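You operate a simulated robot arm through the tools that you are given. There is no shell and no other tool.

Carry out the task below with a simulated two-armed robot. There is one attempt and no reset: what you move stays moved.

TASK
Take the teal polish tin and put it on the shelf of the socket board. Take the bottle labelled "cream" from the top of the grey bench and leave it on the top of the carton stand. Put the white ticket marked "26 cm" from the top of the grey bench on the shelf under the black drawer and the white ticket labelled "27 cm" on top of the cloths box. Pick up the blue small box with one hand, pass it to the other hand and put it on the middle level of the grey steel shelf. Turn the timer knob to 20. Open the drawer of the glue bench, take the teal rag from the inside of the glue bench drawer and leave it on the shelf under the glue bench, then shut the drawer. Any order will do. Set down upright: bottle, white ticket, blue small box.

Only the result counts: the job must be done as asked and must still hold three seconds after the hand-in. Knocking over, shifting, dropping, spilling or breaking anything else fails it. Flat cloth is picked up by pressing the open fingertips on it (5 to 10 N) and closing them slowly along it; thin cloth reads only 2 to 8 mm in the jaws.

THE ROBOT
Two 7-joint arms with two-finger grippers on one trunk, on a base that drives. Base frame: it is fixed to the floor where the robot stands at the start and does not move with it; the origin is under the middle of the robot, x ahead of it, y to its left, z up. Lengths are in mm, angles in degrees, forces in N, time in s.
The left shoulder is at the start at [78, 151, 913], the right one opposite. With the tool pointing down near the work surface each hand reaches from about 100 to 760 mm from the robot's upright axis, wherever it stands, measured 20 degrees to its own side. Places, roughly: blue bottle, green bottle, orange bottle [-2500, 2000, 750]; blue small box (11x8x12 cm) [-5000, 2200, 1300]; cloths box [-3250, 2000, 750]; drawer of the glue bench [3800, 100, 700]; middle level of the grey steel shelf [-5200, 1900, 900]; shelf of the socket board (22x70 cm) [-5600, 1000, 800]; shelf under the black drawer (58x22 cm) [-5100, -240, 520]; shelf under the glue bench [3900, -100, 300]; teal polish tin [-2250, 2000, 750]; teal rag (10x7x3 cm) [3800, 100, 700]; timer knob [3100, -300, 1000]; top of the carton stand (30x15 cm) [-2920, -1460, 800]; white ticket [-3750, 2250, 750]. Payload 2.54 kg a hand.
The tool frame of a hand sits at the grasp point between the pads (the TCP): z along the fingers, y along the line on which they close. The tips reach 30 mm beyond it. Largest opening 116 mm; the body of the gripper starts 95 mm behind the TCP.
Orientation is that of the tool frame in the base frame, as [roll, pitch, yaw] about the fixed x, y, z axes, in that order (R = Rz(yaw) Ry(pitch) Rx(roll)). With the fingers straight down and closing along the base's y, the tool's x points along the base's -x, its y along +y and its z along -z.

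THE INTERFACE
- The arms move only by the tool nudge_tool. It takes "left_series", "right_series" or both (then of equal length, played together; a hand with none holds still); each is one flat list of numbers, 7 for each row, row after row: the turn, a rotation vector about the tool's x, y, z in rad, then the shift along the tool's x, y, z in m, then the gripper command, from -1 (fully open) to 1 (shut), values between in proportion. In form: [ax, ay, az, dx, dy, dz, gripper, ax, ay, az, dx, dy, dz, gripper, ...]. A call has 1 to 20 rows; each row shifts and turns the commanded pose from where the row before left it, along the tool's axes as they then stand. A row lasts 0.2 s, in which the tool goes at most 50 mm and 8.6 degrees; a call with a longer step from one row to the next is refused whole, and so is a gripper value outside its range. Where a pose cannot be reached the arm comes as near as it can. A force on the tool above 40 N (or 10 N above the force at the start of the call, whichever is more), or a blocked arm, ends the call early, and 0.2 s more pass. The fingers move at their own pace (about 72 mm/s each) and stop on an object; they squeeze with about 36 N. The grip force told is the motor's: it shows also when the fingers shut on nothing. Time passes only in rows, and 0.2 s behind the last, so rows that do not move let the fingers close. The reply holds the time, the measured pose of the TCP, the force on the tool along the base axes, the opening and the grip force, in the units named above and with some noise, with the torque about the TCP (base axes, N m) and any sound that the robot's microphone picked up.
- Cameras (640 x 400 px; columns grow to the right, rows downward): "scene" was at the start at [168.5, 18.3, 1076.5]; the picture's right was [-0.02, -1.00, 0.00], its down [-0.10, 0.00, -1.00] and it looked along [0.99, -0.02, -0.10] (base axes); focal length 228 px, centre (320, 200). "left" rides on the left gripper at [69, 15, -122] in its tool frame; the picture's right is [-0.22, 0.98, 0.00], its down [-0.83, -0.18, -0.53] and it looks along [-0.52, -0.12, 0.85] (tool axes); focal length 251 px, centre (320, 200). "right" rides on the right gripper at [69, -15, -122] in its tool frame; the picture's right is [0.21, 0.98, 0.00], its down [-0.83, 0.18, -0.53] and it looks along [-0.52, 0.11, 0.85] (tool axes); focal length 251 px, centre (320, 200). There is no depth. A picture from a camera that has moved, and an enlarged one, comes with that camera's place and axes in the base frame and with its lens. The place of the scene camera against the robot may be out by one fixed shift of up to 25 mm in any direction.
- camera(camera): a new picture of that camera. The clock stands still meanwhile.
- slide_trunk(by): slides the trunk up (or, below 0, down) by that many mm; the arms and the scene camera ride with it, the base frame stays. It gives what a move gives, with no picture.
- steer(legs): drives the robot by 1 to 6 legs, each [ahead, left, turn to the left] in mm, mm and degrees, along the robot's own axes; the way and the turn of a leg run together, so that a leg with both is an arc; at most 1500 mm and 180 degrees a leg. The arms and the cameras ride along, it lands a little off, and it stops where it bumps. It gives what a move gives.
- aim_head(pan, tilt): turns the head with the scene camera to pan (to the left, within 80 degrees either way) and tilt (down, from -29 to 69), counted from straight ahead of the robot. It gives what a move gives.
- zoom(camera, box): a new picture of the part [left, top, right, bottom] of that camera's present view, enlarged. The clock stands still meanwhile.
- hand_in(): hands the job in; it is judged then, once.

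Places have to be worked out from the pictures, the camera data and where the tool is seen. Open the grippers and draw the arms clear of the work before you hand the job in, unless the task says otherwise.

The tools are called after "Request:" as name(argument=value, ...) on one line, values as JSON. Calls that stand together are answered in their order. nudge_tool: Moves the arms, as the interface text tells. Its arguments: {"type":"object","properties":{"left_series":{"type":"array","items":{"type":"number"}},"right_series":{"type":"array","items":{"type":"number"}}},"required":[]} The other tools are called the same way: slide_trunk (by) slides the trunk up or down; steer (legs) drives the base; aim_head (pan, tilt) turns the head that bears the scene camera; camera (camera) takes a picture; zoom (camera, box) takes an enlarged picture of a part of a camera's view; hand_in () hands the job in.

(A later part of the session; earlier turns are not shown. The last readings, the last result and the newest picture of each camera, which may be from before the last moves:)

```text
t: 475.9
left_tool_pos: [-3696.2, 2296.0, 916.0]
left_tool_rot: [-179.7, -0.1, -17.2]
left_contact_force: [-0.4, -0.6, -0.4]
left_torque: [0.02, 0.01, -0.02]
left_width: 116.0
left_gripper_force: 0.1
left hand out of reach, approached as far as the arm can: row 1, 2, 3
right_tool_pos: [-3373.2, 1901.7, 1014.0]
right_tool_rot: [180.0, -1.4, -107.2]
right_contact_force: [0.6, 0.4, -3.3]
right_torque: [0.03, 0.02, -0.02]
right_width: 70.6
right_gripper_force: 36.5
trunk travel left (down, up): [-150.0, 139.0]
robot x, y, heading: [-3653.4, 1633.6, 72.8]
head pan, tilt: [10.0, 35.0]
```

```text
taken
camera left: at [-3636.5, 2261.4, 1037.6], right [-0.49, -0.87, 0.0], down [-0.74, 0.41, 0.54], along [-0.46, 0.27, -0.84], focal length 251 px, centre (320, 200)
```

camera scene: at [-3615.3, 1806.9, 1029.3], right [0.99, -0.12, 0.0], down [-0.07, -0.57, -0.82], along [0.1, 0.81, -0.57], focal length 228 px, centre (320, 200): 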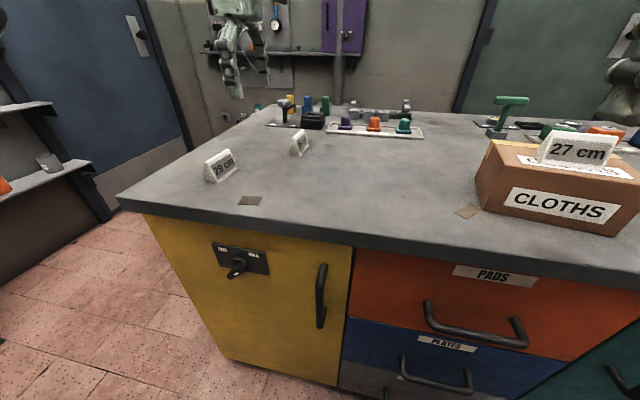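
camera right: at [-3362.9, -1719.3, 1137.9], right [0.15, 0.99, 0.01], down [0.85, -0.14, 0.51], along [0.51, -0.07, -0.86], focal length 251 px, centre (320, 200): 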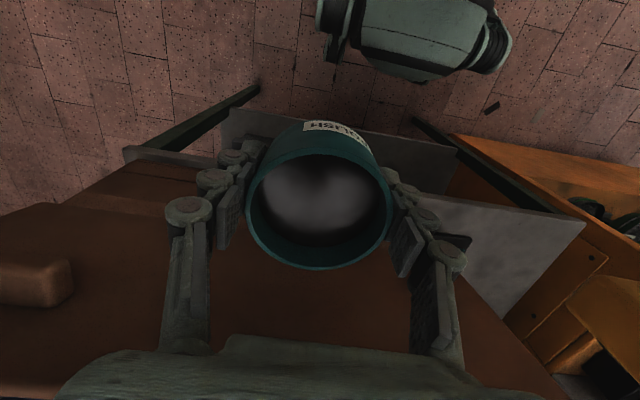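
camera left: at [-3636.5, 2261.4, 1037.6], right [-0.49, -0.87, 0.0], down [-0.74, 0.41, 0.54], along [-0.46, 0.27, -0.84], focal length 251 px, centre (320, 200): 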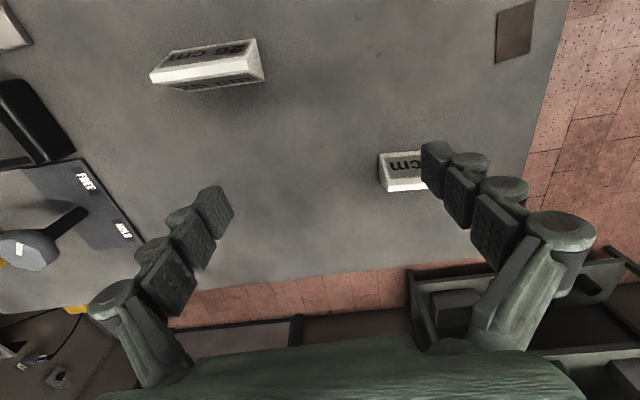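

The left arm can't reach that corner from here. Approaching from the bench's west end (facing east) makes the ticket's ends line up naturally, so I unwind the yaw, retract the hand, and drive round.

Request:
nudge_tool(left_series=[0, 0, 0, 0, 0, -0.04, -1, 0, 0, 0, 0, 0, -0.04, -1, 0, 0, 0.1428, 0, 0, 0, -1, 0, 0, 0.1428, 0, 0, 0, -1, 0, 0, 0.1428, 0, 0, 0, -1, 0, 0, 0.1428, 0, 0, 0, -1, 0, 0, 0.1428, 0, 0, 0, -1, 0, 0, 0.1428, 0, 0, 0, -1, 0, 0, 0.1428, 0, 0, 0, -1, 0, 0, 0.1428, 0, 0, 0, -1, 0, 0, 0.1428, 0, 0, 0, -1, 0, 0, 0.1428, 0, 0, 0, -1, 0, 0, 0.1428, 0, 0, 0, -1, 0, 0, 0, 0.03, 0, -0.02, -1, 0, 0, 0, 0.035, 0, -0.02, -1, 0, 0, 0, 0.035, 0, 0, -1, 0, 0, 0, 0.035, 0, 0, -1, 0, 0, 0, 0.035, 0, 0, -1, 0, 0, 0, 0.035, 0, 0, -1])

Request:
steer(legs=[[-350, 0, 0], [0, 880, 0]])

Request:
aim_head(pan=0, tilt=20)

Request:
camera(camera="scene")

```text
t: 479.9
left_tool_pos: [-3770.1, 2088.2, 1026.8]
left_tool_rot: [-179.9, 0.2, -107.0]
left_contact_force: [0.8, 0.5, 0.3]
left_torque: [0.01, 0.02, 0.02]
left_width: 115.8
left_gripper_force: 0.0
left hand out of reach, approached as far as the arm can: row 1, 2
right_tool_pos: [-3372.4, 1901.9, 1015.0]
right_tool_rot: [179.9, -1.3, -107.2]
right_contact_force: [0.4, 0.3, -2.7]
right_torque: [-0.02, 0.01, 0.01]
right_width: 70.4
right_gripper_force: 36.1
trunk travel left (down, up): [-150.0, 139.0]
robot x, y, heading: [-3654.9, 1632.9, 72.9]
head pan, tilt: [10.0, 35.0]
```

```text
t: 490.6
left_tool_pos: [-4704.6, 2018.7, 1027.9]
left_tool_rot: [-180.0, 0.2, -107.6]
left_contact_force: [0.6, 0.2, -0.3]
left_torque: [-0.03, 0.0, 0.03]
left_width: 116.2
left_gripper_force: 0.0
right_tool_pos: [-4309.1, 1828.8, 1015.5]
right_tool_rot: [-180.0, -1.4, -107.6]
right_contact_force: [-0.5, 0.8, -2.8]
right_torque: [-0.01, 0.01, 0.01]
right_width: 70.7
right_gripper_force: 36.8
trunk travel left (down, up): [-150.0, 139.0]
robot x, y, heading: [-4593.5, 1563.6, 72.7]
head pan, tilt: [10.0, 35.0]
```

```text
t: 491.4
left_tool_pos: [-4704.9, 2019.2, 1027.1]
left_tool_rot: [180.0, 0.1, -107.6]
left_contact_force: [-0.1, 0.5, 0.1]
left_torque: [0.0, -0.02, 0.0]
left_width: 115.7
left_gripper_force: 0.1
right_tool_pos: [-4309.2, 1828.7, 1014.3]
right_tool_rot: [179.9, -1.4, -107.8]
right_contact_force: [0.8, -0.5, -2.9]
right_torque: [0.01, 0.0, 0.01]
right_width: 70.7
right_gripper_force: 36.2
trunk travel left (down, up): [-150.0, 139.0]
robot x, y, heading: [-4586.9, 1564.7, 72.4]
head pan, tilt: [0.0, 20.0]
```

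```text
taken
camera scene: at [-4535.6, 1737.6, 1053.1], right [0.95, -0.3, 0.0], down [-0.1, -0.33, -0.94], along [0.28, 0.9, -0.34], focal length 228 px, centre (320, 200)
```

scene: 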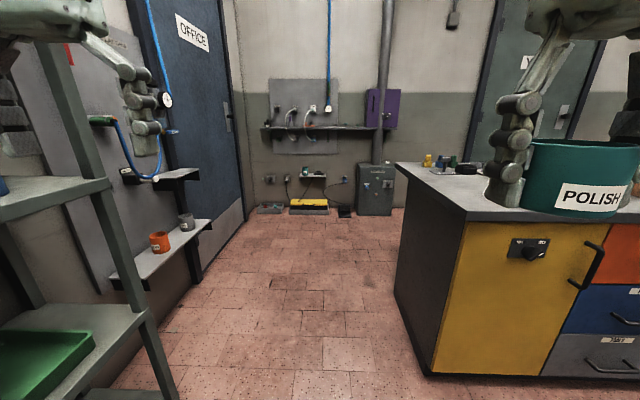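

There's ample room at the bench's west end. I turn to face east, strafe left to line up with the ticket, and look.

Request:
steer(legs=[[0, 0, -89.7], [0, 930, 0]])

Request:
aim_head(pan=10, tilt=25)

Request:
camera(camera="scene")

Request:
camera(camera="left")

```text
t: 504.6
left_tool_pos: [-3845.0, 2556.9, 1027.0]
left_tool_rot: [-180.0, 0.2, 161.8]
left_contact_force: [0.1, -0.5, -0.1]
left_torque: [0.0, -0.01, 0.03]
left_width: 115.9
left_gripper_force: 0.1
right_tool_pos: [-4039.5, 2164.2, 1014.4]
right_tool_rot: [-180.0, -1.4, 161.7]
right_contact_force: [-0.2, -0.2, -3.0]
right_torque: [0.03, -0.01, -0.02]
right_width: 70.8
right_gripper_force: 36.1
trunk travel left (down, up): [-150.0, 139.0]
robot x, y, heading: [-4300.3, 2448.7, -18.1]
head pan, tilt: [0.0, 20.0]
```

```text
t: 505.4
left_tool_pos: [-3845.3, 2558.2, 1027.5]
left_tool_rot: [180.0, 0.2, 161.8]
left_contact_force: [0.1, -0.3, -0.1]
left_torque: [0.01, 0.01, 0.01]
left_width: 116.0
left_gripper_force: 0.0
right_tool_pos: [-4039.4, 2164.5, 1013.8]
right_tool_rot: [179.9, -1.4, 161.7]
right_contact_force: [-0.2, 0.2, -2.1]
right_torque: [-0.01, 0.0, -0.01]
right_width: 70.4
right_gripper_force: 36.1
trunk travel left (down, up): [-150.0, 139.0]
robot x, y, heading: [-4301.3, 2447.9, -18.2]
head pan, tilt: [10.0, 25.0]
```

```text
taken
camera scene: at [-4137.0, 2436.3, 1045.1], right [-0.14, -0.99, 0.0], down [-0.42, 0.06, -0.91], along [0.9, -0.13, -0.42], focal length 228 px, centre (320, 200)
```

scene: 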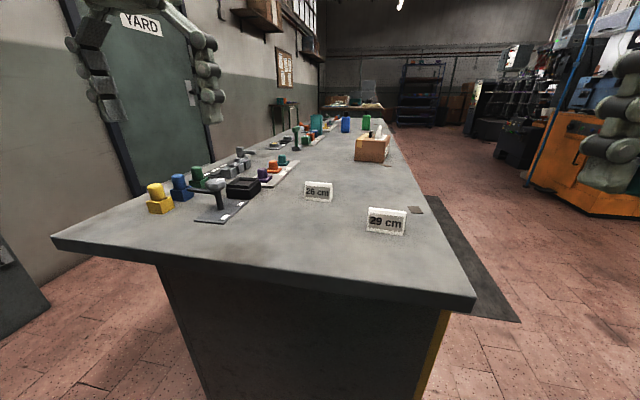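

```text
taken
camera left: at [-3907.3, 2593.5, 1149.9], right [0.51, 0.86, 0.0], down [0.73, -0.43, 0.54], along [0.46, -0.27, -0.84], focal length 251 px, centre (320, 200)
```

left: 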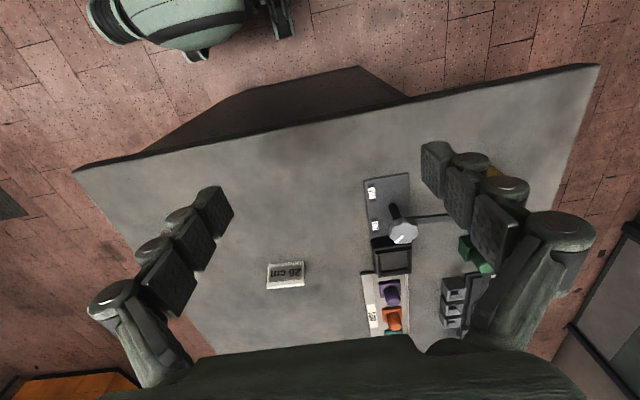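

The 26 cm ticket is ahead with its ends left/right. I roll forward 105 mm, then set the left hand behind it and pitch it forward 55° for a low grasp.

Request:
steer(legs=[[105, 0, 0]])

Request:
nudge_tool(left_series=[0, 0, 0, -0.018, -0.032, 0.01, -1, 0, 0, 0, -0.018, -0.032, 0.01, -1, 0, 0, 0, -0.018, -0.032, 0.01, -1, 0, 0, 0, -0.016, -0.031, 0.01, -1, 0, -0.137, 0, 0, 0, 0, -1, 0, -0.137, 0, 0, 0, 0, -1, 0, -0.137, 0, 0, 0, 0, -1, 0, -0.137, 0, 0, 0, 0, -1, 0, -0.137, 0, 0, 0, 0, -1, 0, -0.137, 0, 0, 0, 0, -1, 0, -0.137, 0, 0, 0, 0, -1])

Request:
camera(camera="left")

Request:
camera(camera="scene")

```text
t: 506.5
left_tool_pos: [-3744.8, 2525.5, 1026.6]
left_tool_rot: [180.0, 0.2, 161.7]
left_contact_force: [0.7, 1.5, -0.8]
left_torque: [0.05, 0.06, 0.0]
left_width: 116.0
left_gripper_force: 0.1
right_tool_pos: [-3937.9, 2131.3, 1013.1]
right_tool_rot: [-180.0, -1.4, 161.8]
right_contact_force: [1.6, -0.7, -2.8]
right_torque: [0.0, 0.03, -0.02]
right_width: 70.6
right_gripper_force: 35.4
trunk travel left (down, up): [-150.0, 139.0]
robot x, y, heading: [-4203.2, 2416.1, -18.1]
head pan, tilt: [10.0, 25.0]
```

```text
t: 508.9
left_tool_pos: [-3718.4, 2382.0, 988.1]
left_tool_rot: [-180.0, 55.2, 161.9]
left_contact_force: [0.7, 0.0, -0.1]
left_torque: [0.01, 0.0, -0.04]
left_width: 115.8
left_gripper_force: 0.0
right_tool_pos: [-3938.8, 2131.9, 1013.9]
right_tool_rot: [180.0, -1.4, 161.7]
right_contact_force: [-0.2, 0.1, -2.6]
right_torque: [0.02, 0.01, -0.03]
right_width: 70.4
right_gripper_force: 36.0
trunk travel left (down, up): [-150.0, 139.0]
robot x, y, heading: [-4205.6, 2416.5, -18.1]
head pan, tilt: [10.0, 25.0]
```

```text
taken
camera left: at [-3847.6, 2440.3, 1001.1], right [0.42, 0.89, 0.18], down [-0.03, -0.18, 0.98], along [0.91, -0.42, -0.05], focal length 251 px, centre (320, 200)
```

left: 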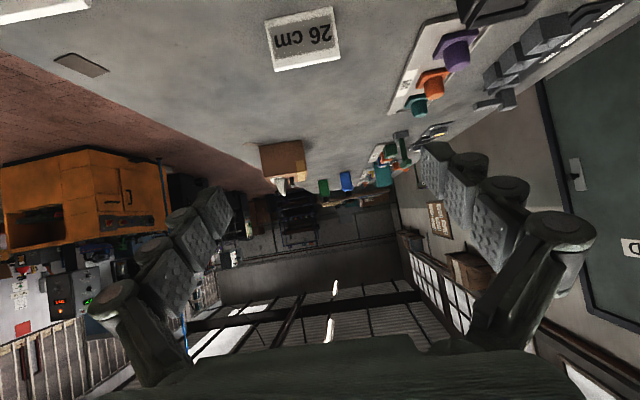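

```text
taken
camera scene: at [-4037.2, 2404.0, 1045.1], right [-0.14, -0.99, 0.0], down [-0.42, 0.06, -0.91], along [0.9, -0.13, -0.42], focal length 228 px, centre (320, 200)
```

scene: 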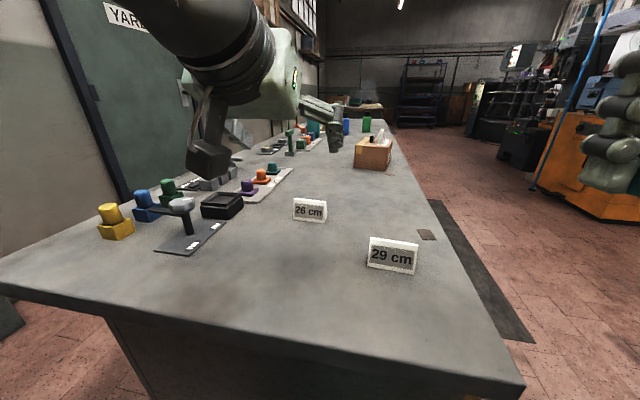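

Ticket at (-3607, 2344). I drop onto its approach line (about 118 mm short of it).

Request:
nudge_tool(left_series=[0, 0, 0, 0.021, -0.001, 0.023, -1, 0, 0, 0, 0.021, -0.001, 0.023, -1, 0, 0, 0, 0.022, 0, 0.024, -1, 0, 0, 0, 0, 0, 0, -0.7])

Request:
camera(camera="left")

Request:
zoom(camera="scene", box=[180, 80, 440, 280])

```text
t: 509.9
left_tool_pos: [-3697.9, 2374.8, 896.5]
left_tool_rot: [180.0, 55.1, 161.8]
left_contact_force: [0.8, 0.3, -0.4]
left_torque: [0.01, -0.02, 0.01]
left_width: 98.6
left_gripper_force: 0.1
right_tool_pos: [-3939.4, 2132.0, 1014.5]
right_tool_rot: [-179.9, -1.4, 161.8]
right_contact_force: [0.6, -0.6, -3.2]
right_torque: [-0.02, 0.02, -0.01]
right_width: 70.3
right_gripper_force: 36.3
trunk travel left (down, up): [-150.0, 139.0]
robot x, y, heading: [-4203.8, 2416.2, -18.0]
head pan, tilt: [10.0, 25.0]
```

```text
taken
camera left: at [-3827.4, 2431.9, 910.0], right [0.42, 0.89, 0.18], down [-0.02, -0.18, 0.98], along [0.91, -0.42, -0.06], focal length 251 px, centre (320, 200)
```

left: 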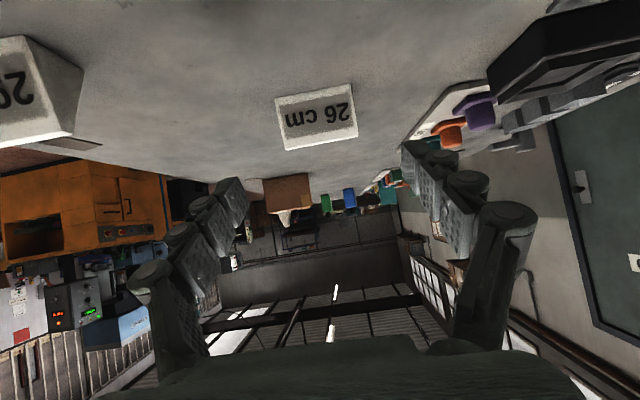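

```text
2.00 times, centred on (310, 180) of scene
camera zoom: at [-4037.1, 2404.0, 1045.1], right [-0.14, -0.99, 0.0], down [-0.42, 0.06, -0.91], along [0.9, -0.13, -0.42], focal length 457 px, centre (340, 240)
```

zoom: 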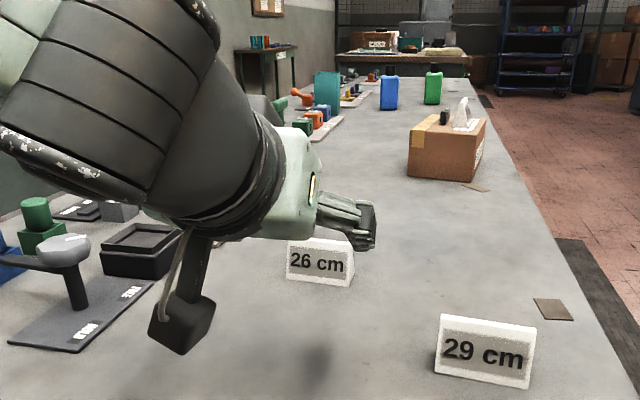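

Aligned within 4 mm and parallel. I advance 118 mm along the tool and close on the ticket.

Request:
nudge_tool(left_series=[0, 0, 0, 0, -0.003, 0.03, -0.7, 0, 0, 0, 0, 0, 0.03, -0.7, 0, 0, 0, 0, 0, 0.03, -0.7, 0, 0, 0, 0, 0, 0.026, -0.7, 0, 0, 0, 0, 0, 0, -0.7])

Request:
camera(camera="left")

Request:
zoom(camera="scene", box=[180, 100, 440, 280])

```text
t: 511.1
left_tool_pos: [-3608.1, 2341.3, 828.4]
left_tool_rot: [179.9, 55.2, 161.8]
left_contact_force: [-0.9, 0.0, -0.5]
left_torque: [-0.01, -0.04, -0.03]
left_width: 98.7
left_gripper_force: 0.0
right_tool_pos: [-3939.0, 2131.7, 1015.6]
right_tool_rot: [-180.0, -1.5, 161.9]
right_contact_force: [-0.4, -0.7, -3.0]
right_torque: [0.02, 0.0, -0.01]
right_width: 70.4
right_gripper_force: 36.0
trunk travel left (down, up): [-150.0, 139.0]
robot x, y, heading: [-4200.4, 2415.9, -18.0]
head pan, tilt: [10.0, 25.0]
```

```text
taken
camera left: at [-3737.7, 2398.8, 841.4], right [0.42, 0.89, 0.18], down [-0.02, -0.18, 0.98], along [0.91, -0.42, -0.06], focal length 251 px, centre (320, 200)
```

left: 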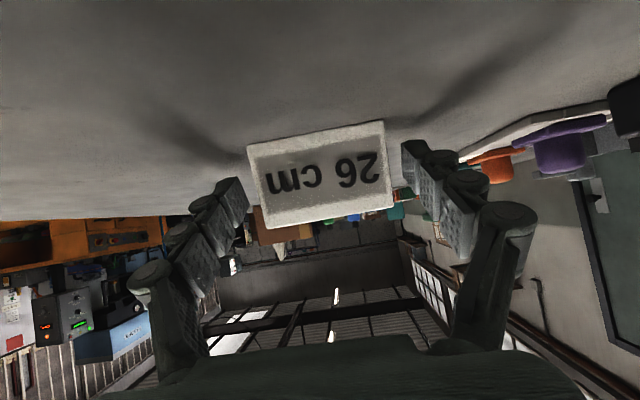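

```text
2.22 times, centred on (310, 190) of scene
camera zoom: at [-4037.1, 2404.0, 1045.1], right [-0.14, -0.99, 0.0], down [-0.42, 0.06, -0.91], along [0.9, -0.13, -0.42], focal length 508 px, centre (342, 222)
```

zoom: 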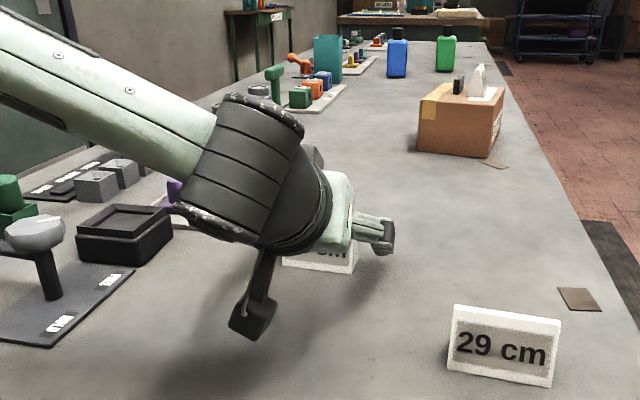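

The ticket is between the fingers. Closing, then a small lift to verify.

Request:
nudge_tool(left_series=[0, 0, 0, 0, 0, 0, -0.4, 0, 0, 0, 0, 0, 0, 0, 0, 0, 0, 0, 0, 0, 0.5, 0, 0, 0, 0, 0, 0, 1, 0, 0, 0, 0, 0, 0, 1])

Request:
nudge_tool(left_series=[0, 0, 0, -0.0082, 0, -0.0057, 1, 0, 0, 0, -0.0164, 0, -0.0114, 1, 0, 0, 0, -0.0246, 0, -0.0171, 1, 0, 0, 0, -0.0246, 0, -0.0171, 1, 0, 0, 0, -0.0246, 0, -0.0171, 1])

Request:
camera(camera="left")

Request:
camera(camera="scene")

```text
t: 512.3
left_tool_pos: [-3608.6, 2341.5, 828.1]
left_tool_rot: [179.9, 55.2, 161.9]
left_contact_force: [-0.5, 0.8, 0.6]
left_torque: [0.02, -0.04, 0.0]
left_width: 67.5
left_gripper_force: 36.6
right_tool_pos: [-3938.6, 2133.0, 1015.0]
right_tool_rot: [179.9, -1.4, 161.8]
right_contact_force: [0.2, -0.4, -3.5]
right_torque: [-0.04, -0.02, 0.0]
right_width: 70.5
right_gripper_force: 35.8
trunk travel left (down, up): [-150.0, 139.0]
robot x, y, heading: [-4198.7, 2414.5, -17.9]
head pan, tilt: [10.0, 25.0]
```

```text
t: 513.5
left_tool_pos: [-3609.5, 2341.7, 947.4]
left_tool_rot: [180.0, 55.0, 161.6]
left_contact_force: [0.1, 0.2, 0.2]
left_torque: [0.02, 0.03, -0.01]
left_width: 67.4
left_gripper_force: 35.8
right_tool_pos: [-3939.8, 2131.9, 1013.8]
right_tool_rot: [-180.0, -1.4, 161.8]
right_contact_force: [0.3, -0.1, -2.3]
right_torque: [-0.01, 0.0, 0.01]
right_width: 70.7
right_gripper_force: 35.9
trunk travel left (down, up): [-150.0, 139.0]
robot x, y, heading: [-4200.4, 2417.9, -18.1]
head pan, tilt: [10.0, 25.0]
```

```text
taken
camera left: at [-3738.2, 2399.4, 961.9], right [0.42, 0.89, 0.18], down [-0.02, -0.18, 0.98], along [0.91, -0.42, -0.06], focal length 251 px, centre (320, 200)
```

left: 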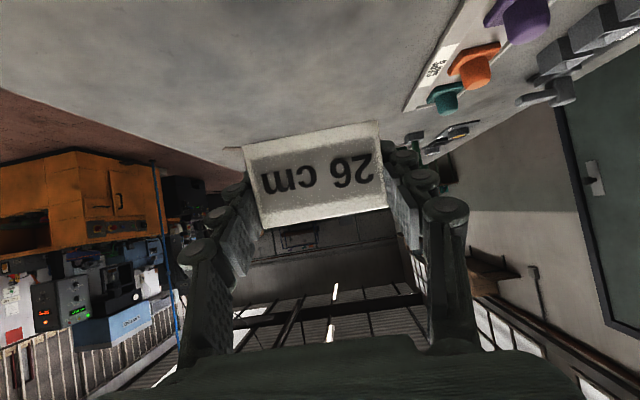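

```text
taken
camera scene: at [-4037.3, 2404.0, 1045.1], right [-0.14, -0.99, 0.0], down [-0.42, 0.06, -0.91], along [0.9, -0.13, -0.42], focal length 228 px, centre (320, 200)
```

scene: 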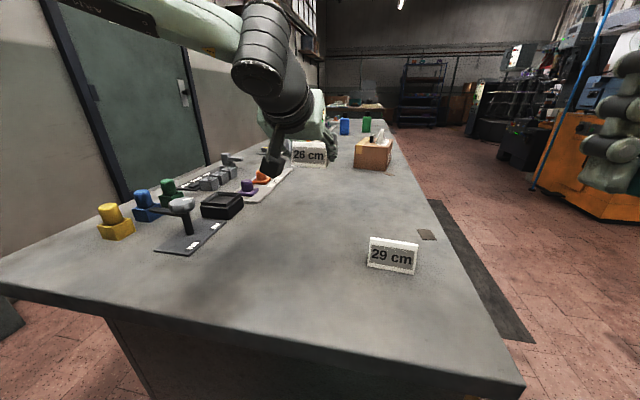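

26 cm is held, base 33 mm below the TCP. I draw the hand in, back off, and sidestep to open floor, then turn west toward the socket board.

Request:
nudge_tool(left_series=[0, 0, 0, 0.02, 0, -0.029, 1, 0, 0, 0, 0.02, 0, -0.029, 1, 0, 0, 0, 0.02, 0, -0.029, 1, 0, 0, 0, 0.02, 0, -0.029, 1])

Request:
steer(legs=[[-130, 0, 0], [0, -1050, 0], [0, 0, -179]])

Request:
aim_head(pan=0, tilt=12)

Request:
camera(camera="scene")

```text
t: 514.5
left_tool_pos: [-3741.8, 2385.5, 949.9]
left_tool_rot: [-180.0, 55.1, 161.8]
left_contact_force: [0.0, 0.6, -0.1]
left_torque: [0.02, -0.01, 0.02]
left_width: 67.2
left_gripper_force: 35.9
right_tool_pos: [-3938.5, 2132.7, 1015.1]
right_tool_rot: [-180.0, -1.3, 161.9]
right_contact_force: [1.4, -0.2, -2.3]
right_torque: [0.03, 0.0, 0.03]
right_width: 70.5
right_gripper_force: 36.4
trunk travel left (down, up): [-150.0, 139.0]
robot x, y, heading: [-4200.7, 2414.8, -18.2]
head pan, tilt: [10.0, 25.0]
```

```text
t: 533.4
left_tool_pos: [-5110.9, 1494.4, 948.7]
left_tool_rot: [-179.9, 55.1, -18.7]
left_contact_force: [-0.5, 0.3, 0.4]
left_torque: [-0.01, 0.01, 0.03]
left_width: 68.3
left_gripper_force: 35.4
right_tool_pos: [-4912.4, 1746.5, 1013.3]
right_tool_rot: [180.0, -1.4, -18.7]
right_contact_force: [-0.3, 1.0, -2.9]
right_torque: [-0.02, 0.02, 0.03]
right_width: 70.6
right_gripper_force: 36.1
trunk travel left (down, up): [-150.0, 139.0]
robot x, y, heading: [-4653.9, 1458.6, 161.5]
head pan, tilt: [10.0, 25.0]
```

```text
t: 534.2
left_tool_pos: [-5111.3, 1494.6, 948.5]
left_tool_rot: [-180.0, 55.1, -18.6]
left_contact_force: [-0.1, -0.2, 0.0]
left_torque: [-0.01, 0.01, 0.02]
left_width: 68.1
left_gripper_force: 36.1
right_tool_pos: [-4913.3, 1746.5, 1014.7]
right_tool_rot: [-179.9, -1.4, -18.7]
right_contact_force: [0.6, 0.5, -3.2]
right_torque: [-0.01, 0.01, -0.02]
right_width: 70.8
right_gripper_force: 35.8
trunk travel left (down, up): [-150.0, 139.0]
robot x, y, heading: [-4649.9, 1458.0, 161.5]
head pan, tilt: [0.0, 12.0]
```

```text
taken
camera scene: at [-4797.0, 1529.9, 1066.1], right [0.32, 0.95, 0.0], down [0.2, -0.07, -0.98], along [-0.93, 0.31, -0.21], focal length 228 px, centre (320, 200)
```

scene: 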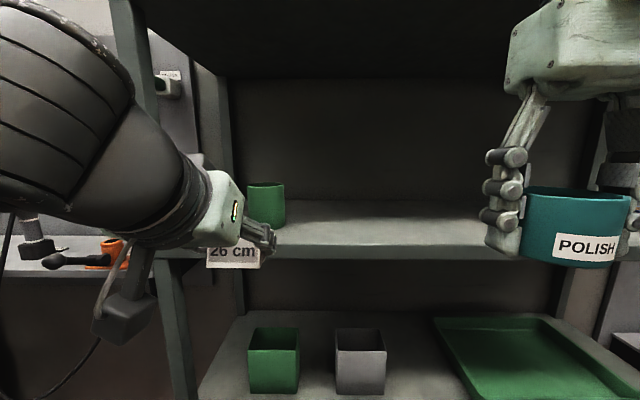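

I am close to the steel shelf; I back off 250 mm and sidestep left toward the socket board.

Request:
steer(legs=[[-220, 0, 1.5], [0, 560, 0]])

Request:
aim_head(pan=-5, tilt=15)

Request:
camera(camera="scene")

```text
t: 541.2
left_tool_pos: [-5067.9, 890.1, 948.6]
left_tool_rot: [180.0, 55.1, -17.4]
left_contact_force: [-0.2, 0.5, -0.6]
left_torque: [0.0, 0.01, -0.02]
left_width: 68.2
left_gripper_force: 36.0
right_tool_pos: [-4875.3, 1145.8, 1014.5]
right_tool_rot: [179.9, -1.4, -17.4]
right_contact_force: [-0.6, 0.1, -2.5]
right_torque: [0.0, -0.02, 0.02]
right_width: 70.5
right_gripper_force: 36.3
trunk travel left (down, up): [-150.0, 139.0]
robot x, y, heading: [-4608.1, 860.8, 162.9]
head pan, tilt: [0.0, 12.0]
```

```text
t: 541.9
left_tool_pos: [-5067.0, 888.1, 949.4]
left_tool_rot: [179.9, 55.1, -17.3]
left_contact_force: [0.4, 0.2, 0.2]
left_torque: [-0.01, 0.0, -0.03]
left_width: 67.8
left_gripper_force: 36.0
right_tool_pos: [-4875.1, 1145.7, 1014.3]
right_tool_rot: [180.0, -1.5, -17.3]
right_contact_force: [-0.6, -0.3, -2.7]
right_torque: [0.02, -0.02, 0.0]
right_width: 70.6
right_gripper_force: 35.6
trunk travel left (down, up): [-150.0, 139.0]
robot x, y, heading: [-4606.6, 865.3, 163.0]
head pan, tilt: [-5.0, 15.0]
```

```text
taken
camera scene: at [-4751.4, 939.7, 1061.3], right [0.38, 0.93, 0.0], down [0.24, -0.1, -0.97], along [-0.89, 0.36, -0.26], focal length 228 px, centre (320, 200)
```

scene: 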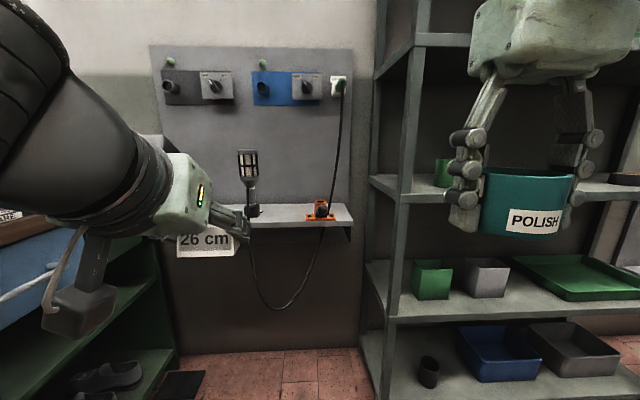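

The board's shelf has a lamp in the middle and an orange item to the right, with ~160 mm free between them (near e2 ≈ -545). I tuck the left hand back, then move forward and left.

Request:
nudge_tool(left_series=[0, 0, 0, 0.0143, 0.02, -0.0205, 1, 0, 0, 0, 0.0143, 0.02, -0.0205, 1])

Request:
steer(legs=[[330, 100, 0]])

Request:
aim_head(pan=-10, tilt=25)

Request:
camera(camera="scene")

Request:
camera(camera="right")

```text
t: 542.5
left_tool_pos: [-5048.2, 848.8, 973.6]
left_tool_rot: [179.9, 55.0, -17.4]
left_contact_force: [0.2, 0.1, -0.4]
left_torque: [0.01, 0.03, 0.02]
left_width: 68.0
left_gripper_force: 35.7
left hand out of reach, approached as far as the arm can: row 1, 2
right_tool_pos: [-4875.1, 1145.2, 1014.0]
right_tool_rot: [-180.0, -1.5, -17.4]
right_contact_force: [-0.6, -0.6, -3.1]
right_torque: [-0.01, -0.04, -0.03]
right_width: 70.5
right_gripper_force: 35.6
trunk travel left (down, up): [-150.0, 139.0]
robot x, y, heading: [-4605.9, 865.6, 162.9]
head pan, tilt: [-5.0, 15.0]
```

```text
t: 544.8
left_tool_pos: [-5393.9, 848.6, 971.7]
left_tool_rot: [179.9, 55.0, -17.2]
left_contact_force: [-0.4, -0.5, 0.1]
left_torque: [-0.01, -0.03, 0.01]
left_width: 68.3
left_gripper_force: 36.2
right_tool_pos: [-5221.8, 1148.3, 1013.4]
right_tool_rot: [-180.0, -1.4, -17.1]
right_contact_force: [-0.5, -0.3, -3.1]
right_torque: [0.0, -0.03, 0.02]
right_width: 70.6
right_gripper_force: 35.8
trunk travel left (down, up): [-150.0, 139.0]
robot x, y, heading: [-4952.5, 864.3, 163.0]
head pan, tilt: [-5.0, 15.0]
```

```text
t: 545.5
left_tool_pos: [-5393.5, 850.7, 971.6]
left_tool_rot: [179.9, 55.0, -17.1]
left_contact_force: [1.0, 0.3, -0.6]
left_torque: [-0.02, 0.03, -0.03]
left_width: 68.1
left_gripper_force: 35.9
right_tool_pos: [-5221.4, 1147.6, 1014.3]
right_tool_rot: [-180.0, -1.3, -17.2]
right_contact_force: [0.6, -0.1, -2.6]
right_torque: [0.0, 0.01, 0.04]
right_width: 70.4
right_gripper_force: 36.4
trunk travel left (down, up): [-150.0, 139.0]
robot x, y, heading: [-4953.2, 870.8, 162.8]
head pan, tilt: [-10.0, 25.0]
```

```text
taken
camera scene: at [-5092.3, 948.3, 1045.1], right [0.45, 0.89, 0.0], down [0.38, -0.19, -0.91], along [-0.81, 0.41, -0.42], focal length 228 px, centre (320, 200)
```

scene: 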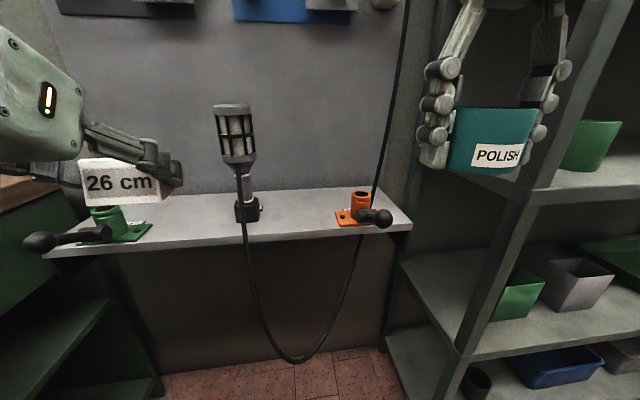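

```text
taken
camera right: at [-5153.0, 1141.7, 1138.0], right [-0.08, -1.0, 0.01], down [-0.85, 0.07, 0.51], along [-0.51, 0.04, -0.86], focal length 251 px, centre (320, 200)
```

right: 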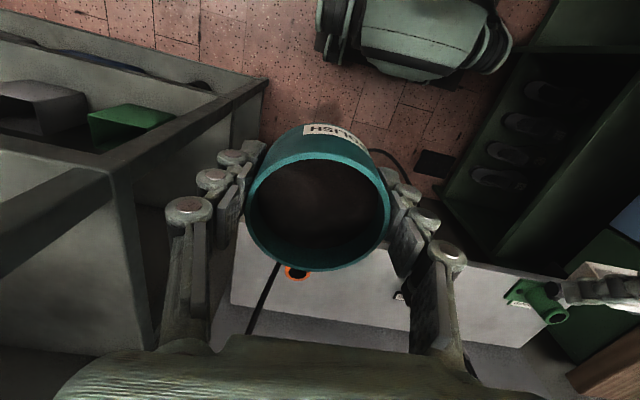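

Free gap between lamp and orange holder is centred near (-5497, 1105); shelf top ≈ 813. I move the tin over it at height.

Request:
nudge_tool(right_series=[0, 0, 0, -0.03, 0.0176, 0, 1, 0, 0, 0, -0.0356, 0.0176, 0, 1, 0, 0, 0, -0.0356, 0.0176, 0, 1, 0, 0, 0, -0.0356, 0.0176, 0, 1, 0, 0, 0, -0.0356, 0.0176, 0, 1, 0, 0, 0, -0.0356, 0.0176, 0, 1, 0, 0, 0, -0.02, 0.0176, 0, 1])

Request:
camera(camera="right")

Request:
camera(camera="scene")

```text
t: 547.1
left_tool_pos: [-5393.9, 851.2, 972.5]
left_tool_rot: [-180.0, 55.0, -17.2]
left_contact_force: [-0.9, -0.6, 0.2]
left_torque: [0.0, -0.04, -0.02]
left_width: 68.2
left_gripper_force: 35.7
right_tool_pos: [-5476.0, 1096.7, 1008.5]
right_tool_rot: [-180.0, -1.4, -17.2]
right_contact_force: [-0.7, -0.2, -2.7]
right_torque: [0.0, -0.02, 0.0]
right_width: 70.4
right_gripper_force: 35.9
trunk travel left (down, up): [-150.0, 139.0]
robot x, y, heading: [-4952.7, 867.1, 163.0]
head pan, tilt: [-10.0, 25.0]
```

```text
taken
camera right: at [-5408.1, 1090.7, 1132.3], right [-0.08, -1.0, 0.01], down [-0.85, 0.07, 0.51], along [-0.51, 0.04, -0.86], focal length 251 px, centre (320, 200)
```

right: 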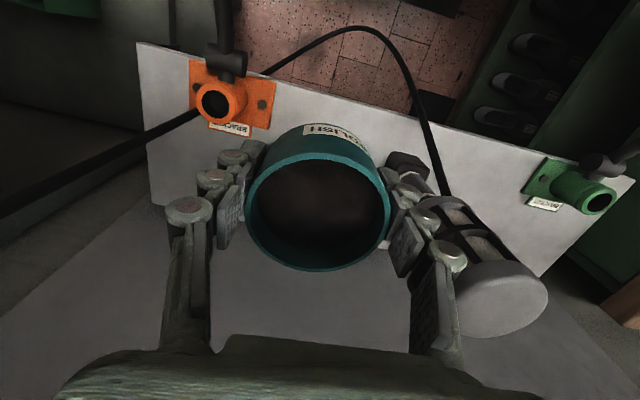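

```text
taken
camera scene: at [-5092.5, 948.2, 1045.0], right [0.45, 0.89, 0.0], down [0.38, -0.19, -0.91], along [-0.81, 0.41, -0.42], focal length 228 px, centre (320, 200)
```

scene: 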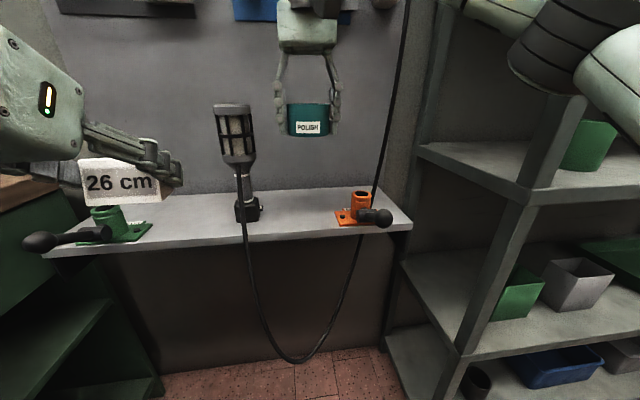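

Using the hand camera (reliable): shelf top ≈ 800, front edge 30 mm behind the TCP, lamp axis 129 mm to the left, orange plate 50 mm to the right. I move 80 mm deeper and 22 mm left, then lower to z 850.

Request:
nudge_tool(right_series=[0, 0, 0, -0.027, 0.011, 0, 1, 0, 0, 0, -0.027, 0.011, 0, 1, 0, 0, 0, -0.026, 0, 0, 1, 0, 0, 0, 0, 0, 0.03, 1, 0, 0, 0, 0, 0, 0.03, 1, 0, 0, 0, 0, 0, 0.03, 1])

Request:
camera(camera="right")

Request:
camera(camera="scene")

```text
t: 548.5
left_tool_pos: [-5393.9, 850.8, 973.2]
left_tool_rot: [-180.0, 54.9, -17.2]
left_contact_force: [0.6, 0.6, 0.1]
left_torque: [-0.02, 0.03, 0.0]
left_width: 67.6
left_gripper_force: 35.9
right_tool_pos: [-5556.9, 1101.0, 915.4]
right_tool_rot: [179.9, -1.3, -17.2]
right_contact_force: [0.8, 0.1, -3.0]
right_torque: [0.03, 0.01, 0.05]
right_width: 70.5
right_gripper_force: 36.0
trunk travel left (down, up): [-150.0, 139.0]
robot x, y, heading: [-4955.8, 864.5, 163.0]
head pan, tilt: [-10.0, 25.0]
```

```text
taken
camera right: at [-5487.7, 1094.3, 1039.9], right [-0.09, -1.0, 0.01], down [-0.85, 0.08, 0.51], along [-0.51, 0.04, -0.86], focal length 251 px, centre (320, 200)
```

right: 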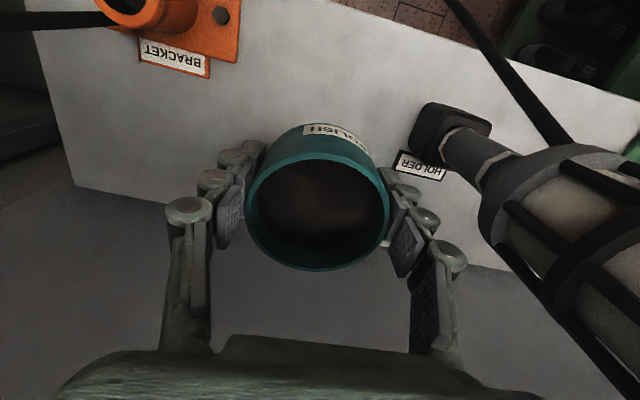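

```text
taken
camera scene: at [-5092.6, 948.5, 1045.1], right [0.45, 0.89, 0.0], down [0.38, -0.19, -0.91], along [-0.81, 0.41, -0.42], focal length 228 px, centre (320, 200)
```

scene: 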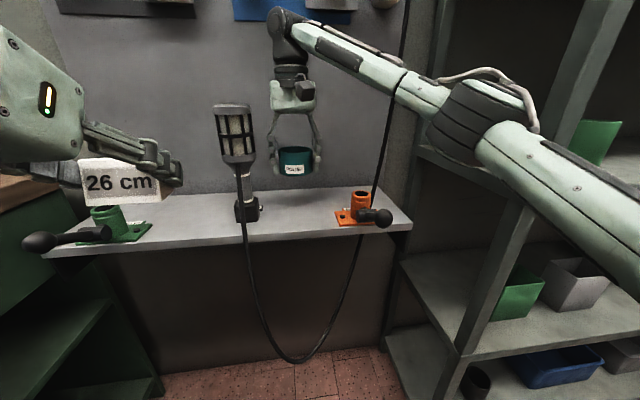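

Well centred on the shelf. I lower to just above and then to contact.

Request:
nudge_tool(right_series=[0, 0, 0, 0, 0, 0.025, 1, 0, 0, 0, 0, 0, 0.025, 1, 0, 0, 0, 0, 0, 0.02, 1, 0, 0, 0, 0, 0, 0, 1])

Request:
nudge_tool(right_series=[0, 0, 0, 0, 0, 0.004, 1, 0, 0, 0, 0, 0, 0.004, 1, 0, 0, 0, 0, 0, 0, 1])

Request:
camera(camera="right")

```text
t: 549.5
left_tool_pos: [-5393.4, 849.8, 973.0]
left_tool_rot: [179.9, 55.0, -17.2]
left_contact_force: [0.2, -0.1, 0.7]
left_torque: [0.0, 0.03, -0.03]
left_width: 68.0
left_gripper_force: 36.1
right_tool_pos: [-5554.6, 1098.8, 847.4]
right_tool_rot: [-180.0, -1.4, -17.3]
right_contact_force: [0.6, -0.1, -2.7]
right_torque: [0.03, -0.02, 0.0]
right_width: 70.6
right_gripper_force: 36.2
trunk travel left (down, up): [-150.0, 139.0]
robot x, y, heading: [-4954.4, 866.5, 163.2]
head pan, tilt: [-10.0, 25.0]
```

```text
t: 550.3
left_tool_pos: [-5393.8, 850.2, 971.5]
left_tool_rot: [179.8, 55.0, -17.2]
left_contact_force: [-0.2, 0.0, -0.1]
left_torque: [0.01, -0.01, 0.01]
left_width: 68.0
left_gripper_force: 35.5
right_tool_pos: [-5554.2, 1099.1, 839.2]
right_tool_rot: [179.9, -1.3, -17.2]
right_contact_force: [0.6, 0.1, -2.9]
right_torque: [0.02, -0.01, 0.03]
right_width: 70.4
right_gripper_force: 36.1
trunk travel left (down, up): [-150.0, 139.0]
robot x, y, heading: [-4948.0, 868.4, 162.9]
head pan, tilt: [-10.0, 25.0]
```

```text
taken
camera right: at [-5486.6, 1092.3, 962.2], right [-0.08, -1.0, 0.01], down [-0.85, 0.07, 0.51], along [-0.51, 0.04, -0.86], focal length 251 px, centre (320, 200)
```

right: 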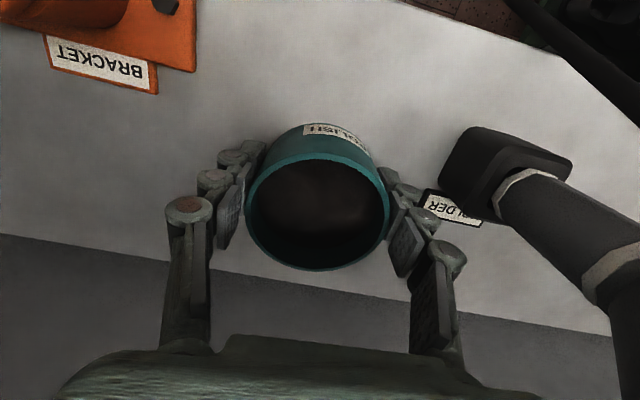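

Not yet in contact. A few more millimetres.

Request:
nudge_tool(right_series=[0, 0, 0, 0, 0, 0.004, 1, 0, 0, 0, 0, 0, 0.003, 1, 0, 0, 0, 0, 0, 0, 1])

Request:
nudge_tool(right_series=[0, 0, 0, 0, 0, 0.003, 1, 0, 0, 0, 0, 0, 0, 1])

```text
t: 551.1
left_tool_pos: [-5394.4, 849.7, 972.8]
left_tool_rot: [179.9, 55.0, -17.2]
left_contact_force: [0.0, 0.7, -0.1]
left_torque: [-0.01, 0.01, 0.0]
left_width: 68.2
left_gripper_force: 36.2
right_tool_pos: [-5554.1, 1097.4, 832.8]
right_tool_rot: [-180.0, -1.4, -17.1]
right_contact_force: [-0.4, -0.7, -2.8]
right_torque: [-0.02, -0.02, 0.01]
right_width: 70.4
right_gripper_force: 35.5
trunk travel left (down, up): [-150.0, 139.0]
robot x, y, heading: [-4952.7, 865.2, 163.1]
head pan, tilt: [-10.0, 25.0]
```

```text
t: 551.7
left_tool_pos: [-5393.6, 850.6, 972.1]
left_tool_rot: [179.8, 55.1, -17.1]
left_contact_force: [-0.3, -0.4, -0.4]
left_torque: [-0.01, 0.0, -0.04]
left_width: 68.2
left_gripper_force: 35.5
right_tool_pos: [-5554.7, 1098.5, 829.9]
right_tool_rot: [-180.0, -1.5, -17.2]
right_contact_force: [0.1, 0.0, -2.9]
right_torque: [0.01, -0.01, -0.03]
right_width: 70.6
right_gripper_force: 36.1
trunk travel left (down, up): [-150.0, 139.0]
robot x, y, heading: [-4951.9, 865.9, 163.2]
head pan, tilt: [-10.0, 25.0]
```

Request:
nudge_tool(right_series=[0, 0, 0, 0, 0, 0.003, 1, 0, 0, 0, 0, 0, 0.003, 1, 0, 0, 0, 0, 0, 0.003, 1, 0, 0, 0, 0, 0, 0, 1])

```text
t: 552.7
left_tool_pos: [-5390.9, 849.4, 976.1]
left_tool_rot: [179.8, 55.1, -17.1]
left_contact_force: [0.3, 0.7, -0.1]
left_torque: [-0.03, 0.03, 0.0]
left_width: 68.1
left_gripper_force: 35.7
right_tool_pos: [-5553.7, 1098.5, 826.7]
right_tool_rot: [179.9, -0.8, -17.2]
right_contact_force: [-8.8, 5.6, 36.4]
right_torque: [1.01, -0.13, 0.11]
right_width: 71.0
right_gripper_force: 35.8
trunk travel left (down, up): [-150.0, 139.0]
robot x, y, heading: [-4954.7, 865.7, 163.1]
head pan, tilt: [-10.0, 25.0]
```

Contact (I omitted my note on that last call: it was lowering to touch). I ease up 5 mm, open moderately, and rise.

Request:
nudge_tool(right_series=[0, 0, 0, 0, 0, -0.005, 1, 0, 0, 0, 0, 0, 0, 0, 0, 0, 0, 0, 0, 0, -0.3, 0, 0, 0, 0, 0, 0, -0.5, 0, 0, 0, 0, 0, -0.02, -0.5, 0, 0, 0, 0, 0, -0.03, -0.5, 0, 0, 0, 0, 0, -0.04, -0.5, 0, 0, 0, 0, 0, -0.04, -0.5])

Request:
camera(camera="right")

Request:
camera(camera="scene")

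```text
t: 554.5
left_tool_pos: [-5393.1, 850.5, 973.0]
left_tool_rot: [180.0, 55.0, -17.2]
left_contact_force: [0.0, 0.3, 0.4]
left_torque: [0.02, 0.04, -0.01]
left_width: 68.0
left_gripper_force: 35.8
right_tool_pos: [-5557.0, 1099.6, 956.5]
right_tool_rot: [180.0, -1.4, -17.2]
right_contact_force: [-0.6, -1.0, 0.9]
right_torque: [0.0, -0.05, 0.01]
right_width: 86.9
right_gripper_force: 0.1
trunk travel left (down, up): [-150.0, 139.0]
robot x, y, heading: [-4954.2, 866.2, 162.9]
head pan, tilt: [-10.0, 25.0]
```

```text
taken
camera right: at [-5488.5, 1094.1, 1080.3], right [-0.08, -1.0, 0.01], down [-0.85, 0.07, 0.51], along [-0.51, 0.04, -0.86], focal length 251 px, centre (320, 200)
```

right: 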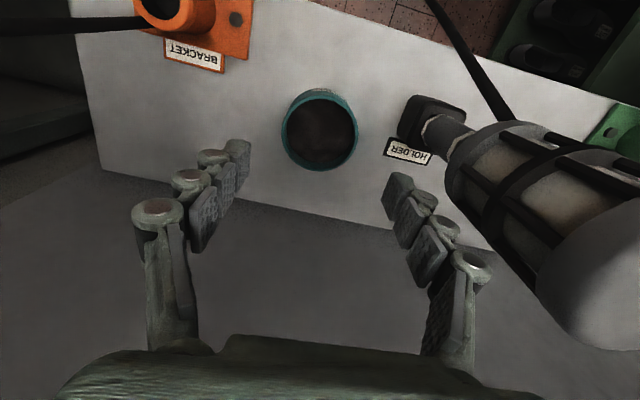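

```text
taken
camera scene: at [-5091.9, 948.0, 1045.1], right [0.45, 0.89, 0.0], down [0.38, -0.19, -0.91], along [-0.81, 0.41, -0.42], focal length 228 px, centre (320, 200)
```

scene: 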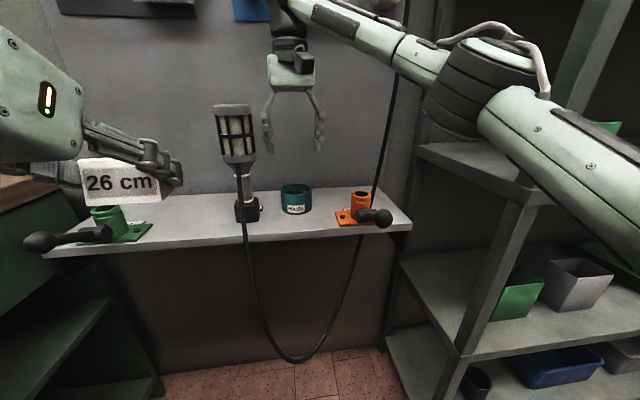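

The POLISH tin stands on the socket board's shelf. I raise and draw in the right hand, then back away.

Request:
nudge_tool(right_series=[0, 0, 0, 0, 0, -0.04, -0.5, 0, 0, 0, 0.02, 0, -0.03, -0.5, 0, 0, 0, 0.04, 0, 0, -0.7, 0, 0, 0, 0.04, 0, 0, -1, 0, 0, 0, 0.04, 0, 0, -1, 0, 0, 0, 0.04, -0.01, 0, -1, 0, 0, 0, 0.04, -0.02, 0, -1, 0, 0, 0, 0.03, -0.02, 0, -1])

Request:
steer(legs=[[-700, 0, 0]])

Request:
aim_head(pan=60, tilt=15)

Request:
camera(camera="scene")

```text
t: 556.3
left_tool_pos: [-5392.8, 849.7, 972.7]
left_tool_rot: [180.0, 55.1, -17.3]
left_contact_force: [-1.0, -0.7, -0.3]
left_torque: [0.01, 0.02, 0.0]
left_width: 68.0
left_gripper_force: 36.1
right_tool_pos: [-5305.6, 1073.6, 1028.0]
right_tool_rot: [-180.0, -1.3, -17.2]
right_contact_force: [0.4, -0.1, 0.9]
right_torque: [-0.02, -0.01, -0.01]
right_width: 116.0
right_gripper_force: 0.1
trunk travel left (down, up): [-150.0, 139.0]
robot x, y, heading: [-4947.3, 865.8, 163.2]
head pan, tilt: [-10.0, 25.0]
```

```text
t: 560.2
left_tool_pos: [-4709.2, 640.9, 971.9]
left_tool_rot: [179.9, 55.0, -17.4]
left_contact_force: [-0.1, 0.3, -0.3]
left_torque: [0.02, 0.03, 0.0]
left_width: 68.2
left_gripper_force: 36.2
right_tool_pos: [-4620.9, 863.5, 1029.0]
right_tool_rot: [179.9, -1.2, -17.4]
right_contact_force: [-0.3, 1.4, 0.3]
right_torque: [0.02, 0.0, -0.03]
right_width: 116.2
right_gripper_force: 0.1
trunk travel left (down, up): [-150.0, 139.0]
robot x, y, heading: [-4268.0, 654.0, 162.9]
head pan, tilt: [-10.0, 25.0]
```

```text
t: 561.6
left_tool_pos: [-4709.5, 641.5, 972.6]
left_tool_rot: [179.9, 55.1, -17.5]
left_contact_force: [-0.1, -0.3, 0.1]
left_torque: [0.02, 0.02, -0.05]
left_width: 68.0
left_gripper_force: 36.4
right_tool_pos: [-4620.8, 864.4, 1029.5]
right_tool_rot: [179.9, -1.4, -17.4]
right_contact_force: [-0.7, 0.5, -0.7]
right_torque: [-0.01, 0.01, 0.0]
right_width: 116.0
right_gripper_force: 0.2
trunk travel left (down, up): [-150.0, 139.0]
robot x, y, heading: [-4266.5, 655.3, 162.8]
head pan, tilt: [60.0, 15.0]
```

```text
taken
camera scene: at [-4394.4, 633.4, 1061.3], right [-0.68, 0.73, 0.0], down [0.19, 0.18, -0.97], along [-0.71, -0.66, -0.26], focal length 228 px, centre (320, 200)
```

scene: 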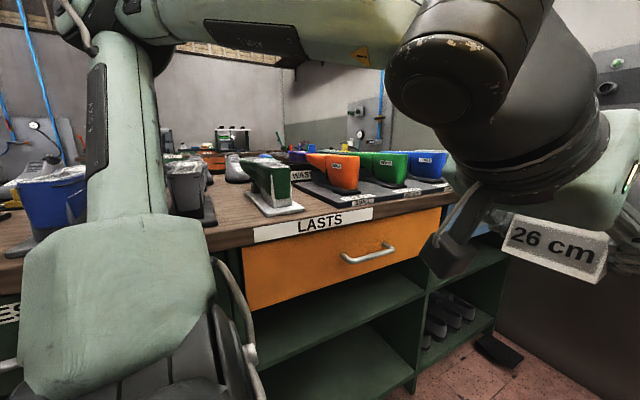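

The LASTS/INSOLES counter's drawers on this side are orange/green/blue; the black drawer must be on its south face. I back east, then drive south around the counter's end.

Request:
steer(legs=[[-1050, 0, 0], [0, 0, 90], [1300, 0, 0], [500, 0, 0]])

Request:
aim_head(pan=-60, tilt=15)

Request:
camera(camera="scene")

```text
t: 579.8
left_tool_pos: [-3672.0, -1853.6, 972.8]
left_tool_rot: [179.8, 55.0, 75.8]
left_contact_force: [0.2, 0.5, 0.1]
left_torque: [0.02, 0.0, 0.01]
left_width: 68.2
left_gripper_force: 35.9
right_tool_pos: [-3897.6, -1779.0, 1028.9]
right_tool_rot: [180.0, -1.5, 75.8]
right_contact_force: [-0.5, -0.1, 0.3]
right_torque: [0.04, -0.03, 0.02]
right_width: 116.1
right_gripper_force: 0.0
trunk travel left (down, up): [-150.0, 139.0]
robot x, y, heading: [-3708.7, -1414.5, -103.9]
head pan, tilt: [60.0, 15.0]
```

```text
t: 581.8
left_tool_pos: [-3671.4, -1855.3, 974.6]
left_tool_rot: [179.9, 55.0, 75.9]
left_contact_force: [-0.6, -0.9, 0.0]
left_torque: [0.05, 0.0, 0.0]
left_width: 68.0
left_gripper_force: 36.1
right_tool_pos: [-3898.3, -1778.5, 1028.7]
right_tool_rot: [180.0, -1.2, 75.9]
right_contact_force: [1.0, -0.9, -0.2]
right_torque: [0.02, 0.01, 0.0]
right_width: 116.0
right_gripper_force: 0.0
trunk travel left (down, up): [-150.0, 139.0]
robot x, y, heading: [-3710.9, -1415.9, -104.1]
head pan, tilt: [-60.0, 15.0]
```

```text
taken
camera scene: at [-3808.3, -1487.7, 1061.4], right [-0.28, 0.96, 0.0], down [0.25, 0.07, -0.97], along [-0.93, -0.27, -0.26], focal length 228 px, centre (320, 200)
```

scene: 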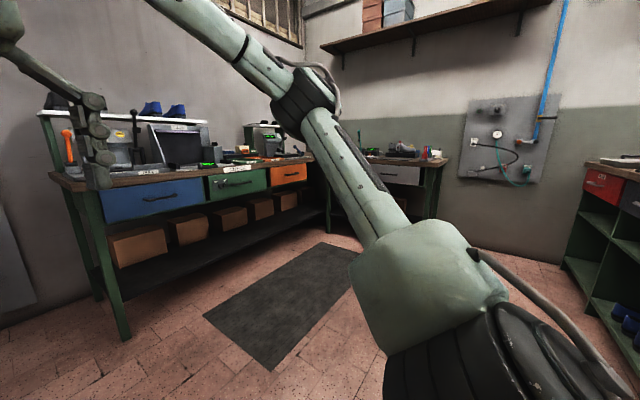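

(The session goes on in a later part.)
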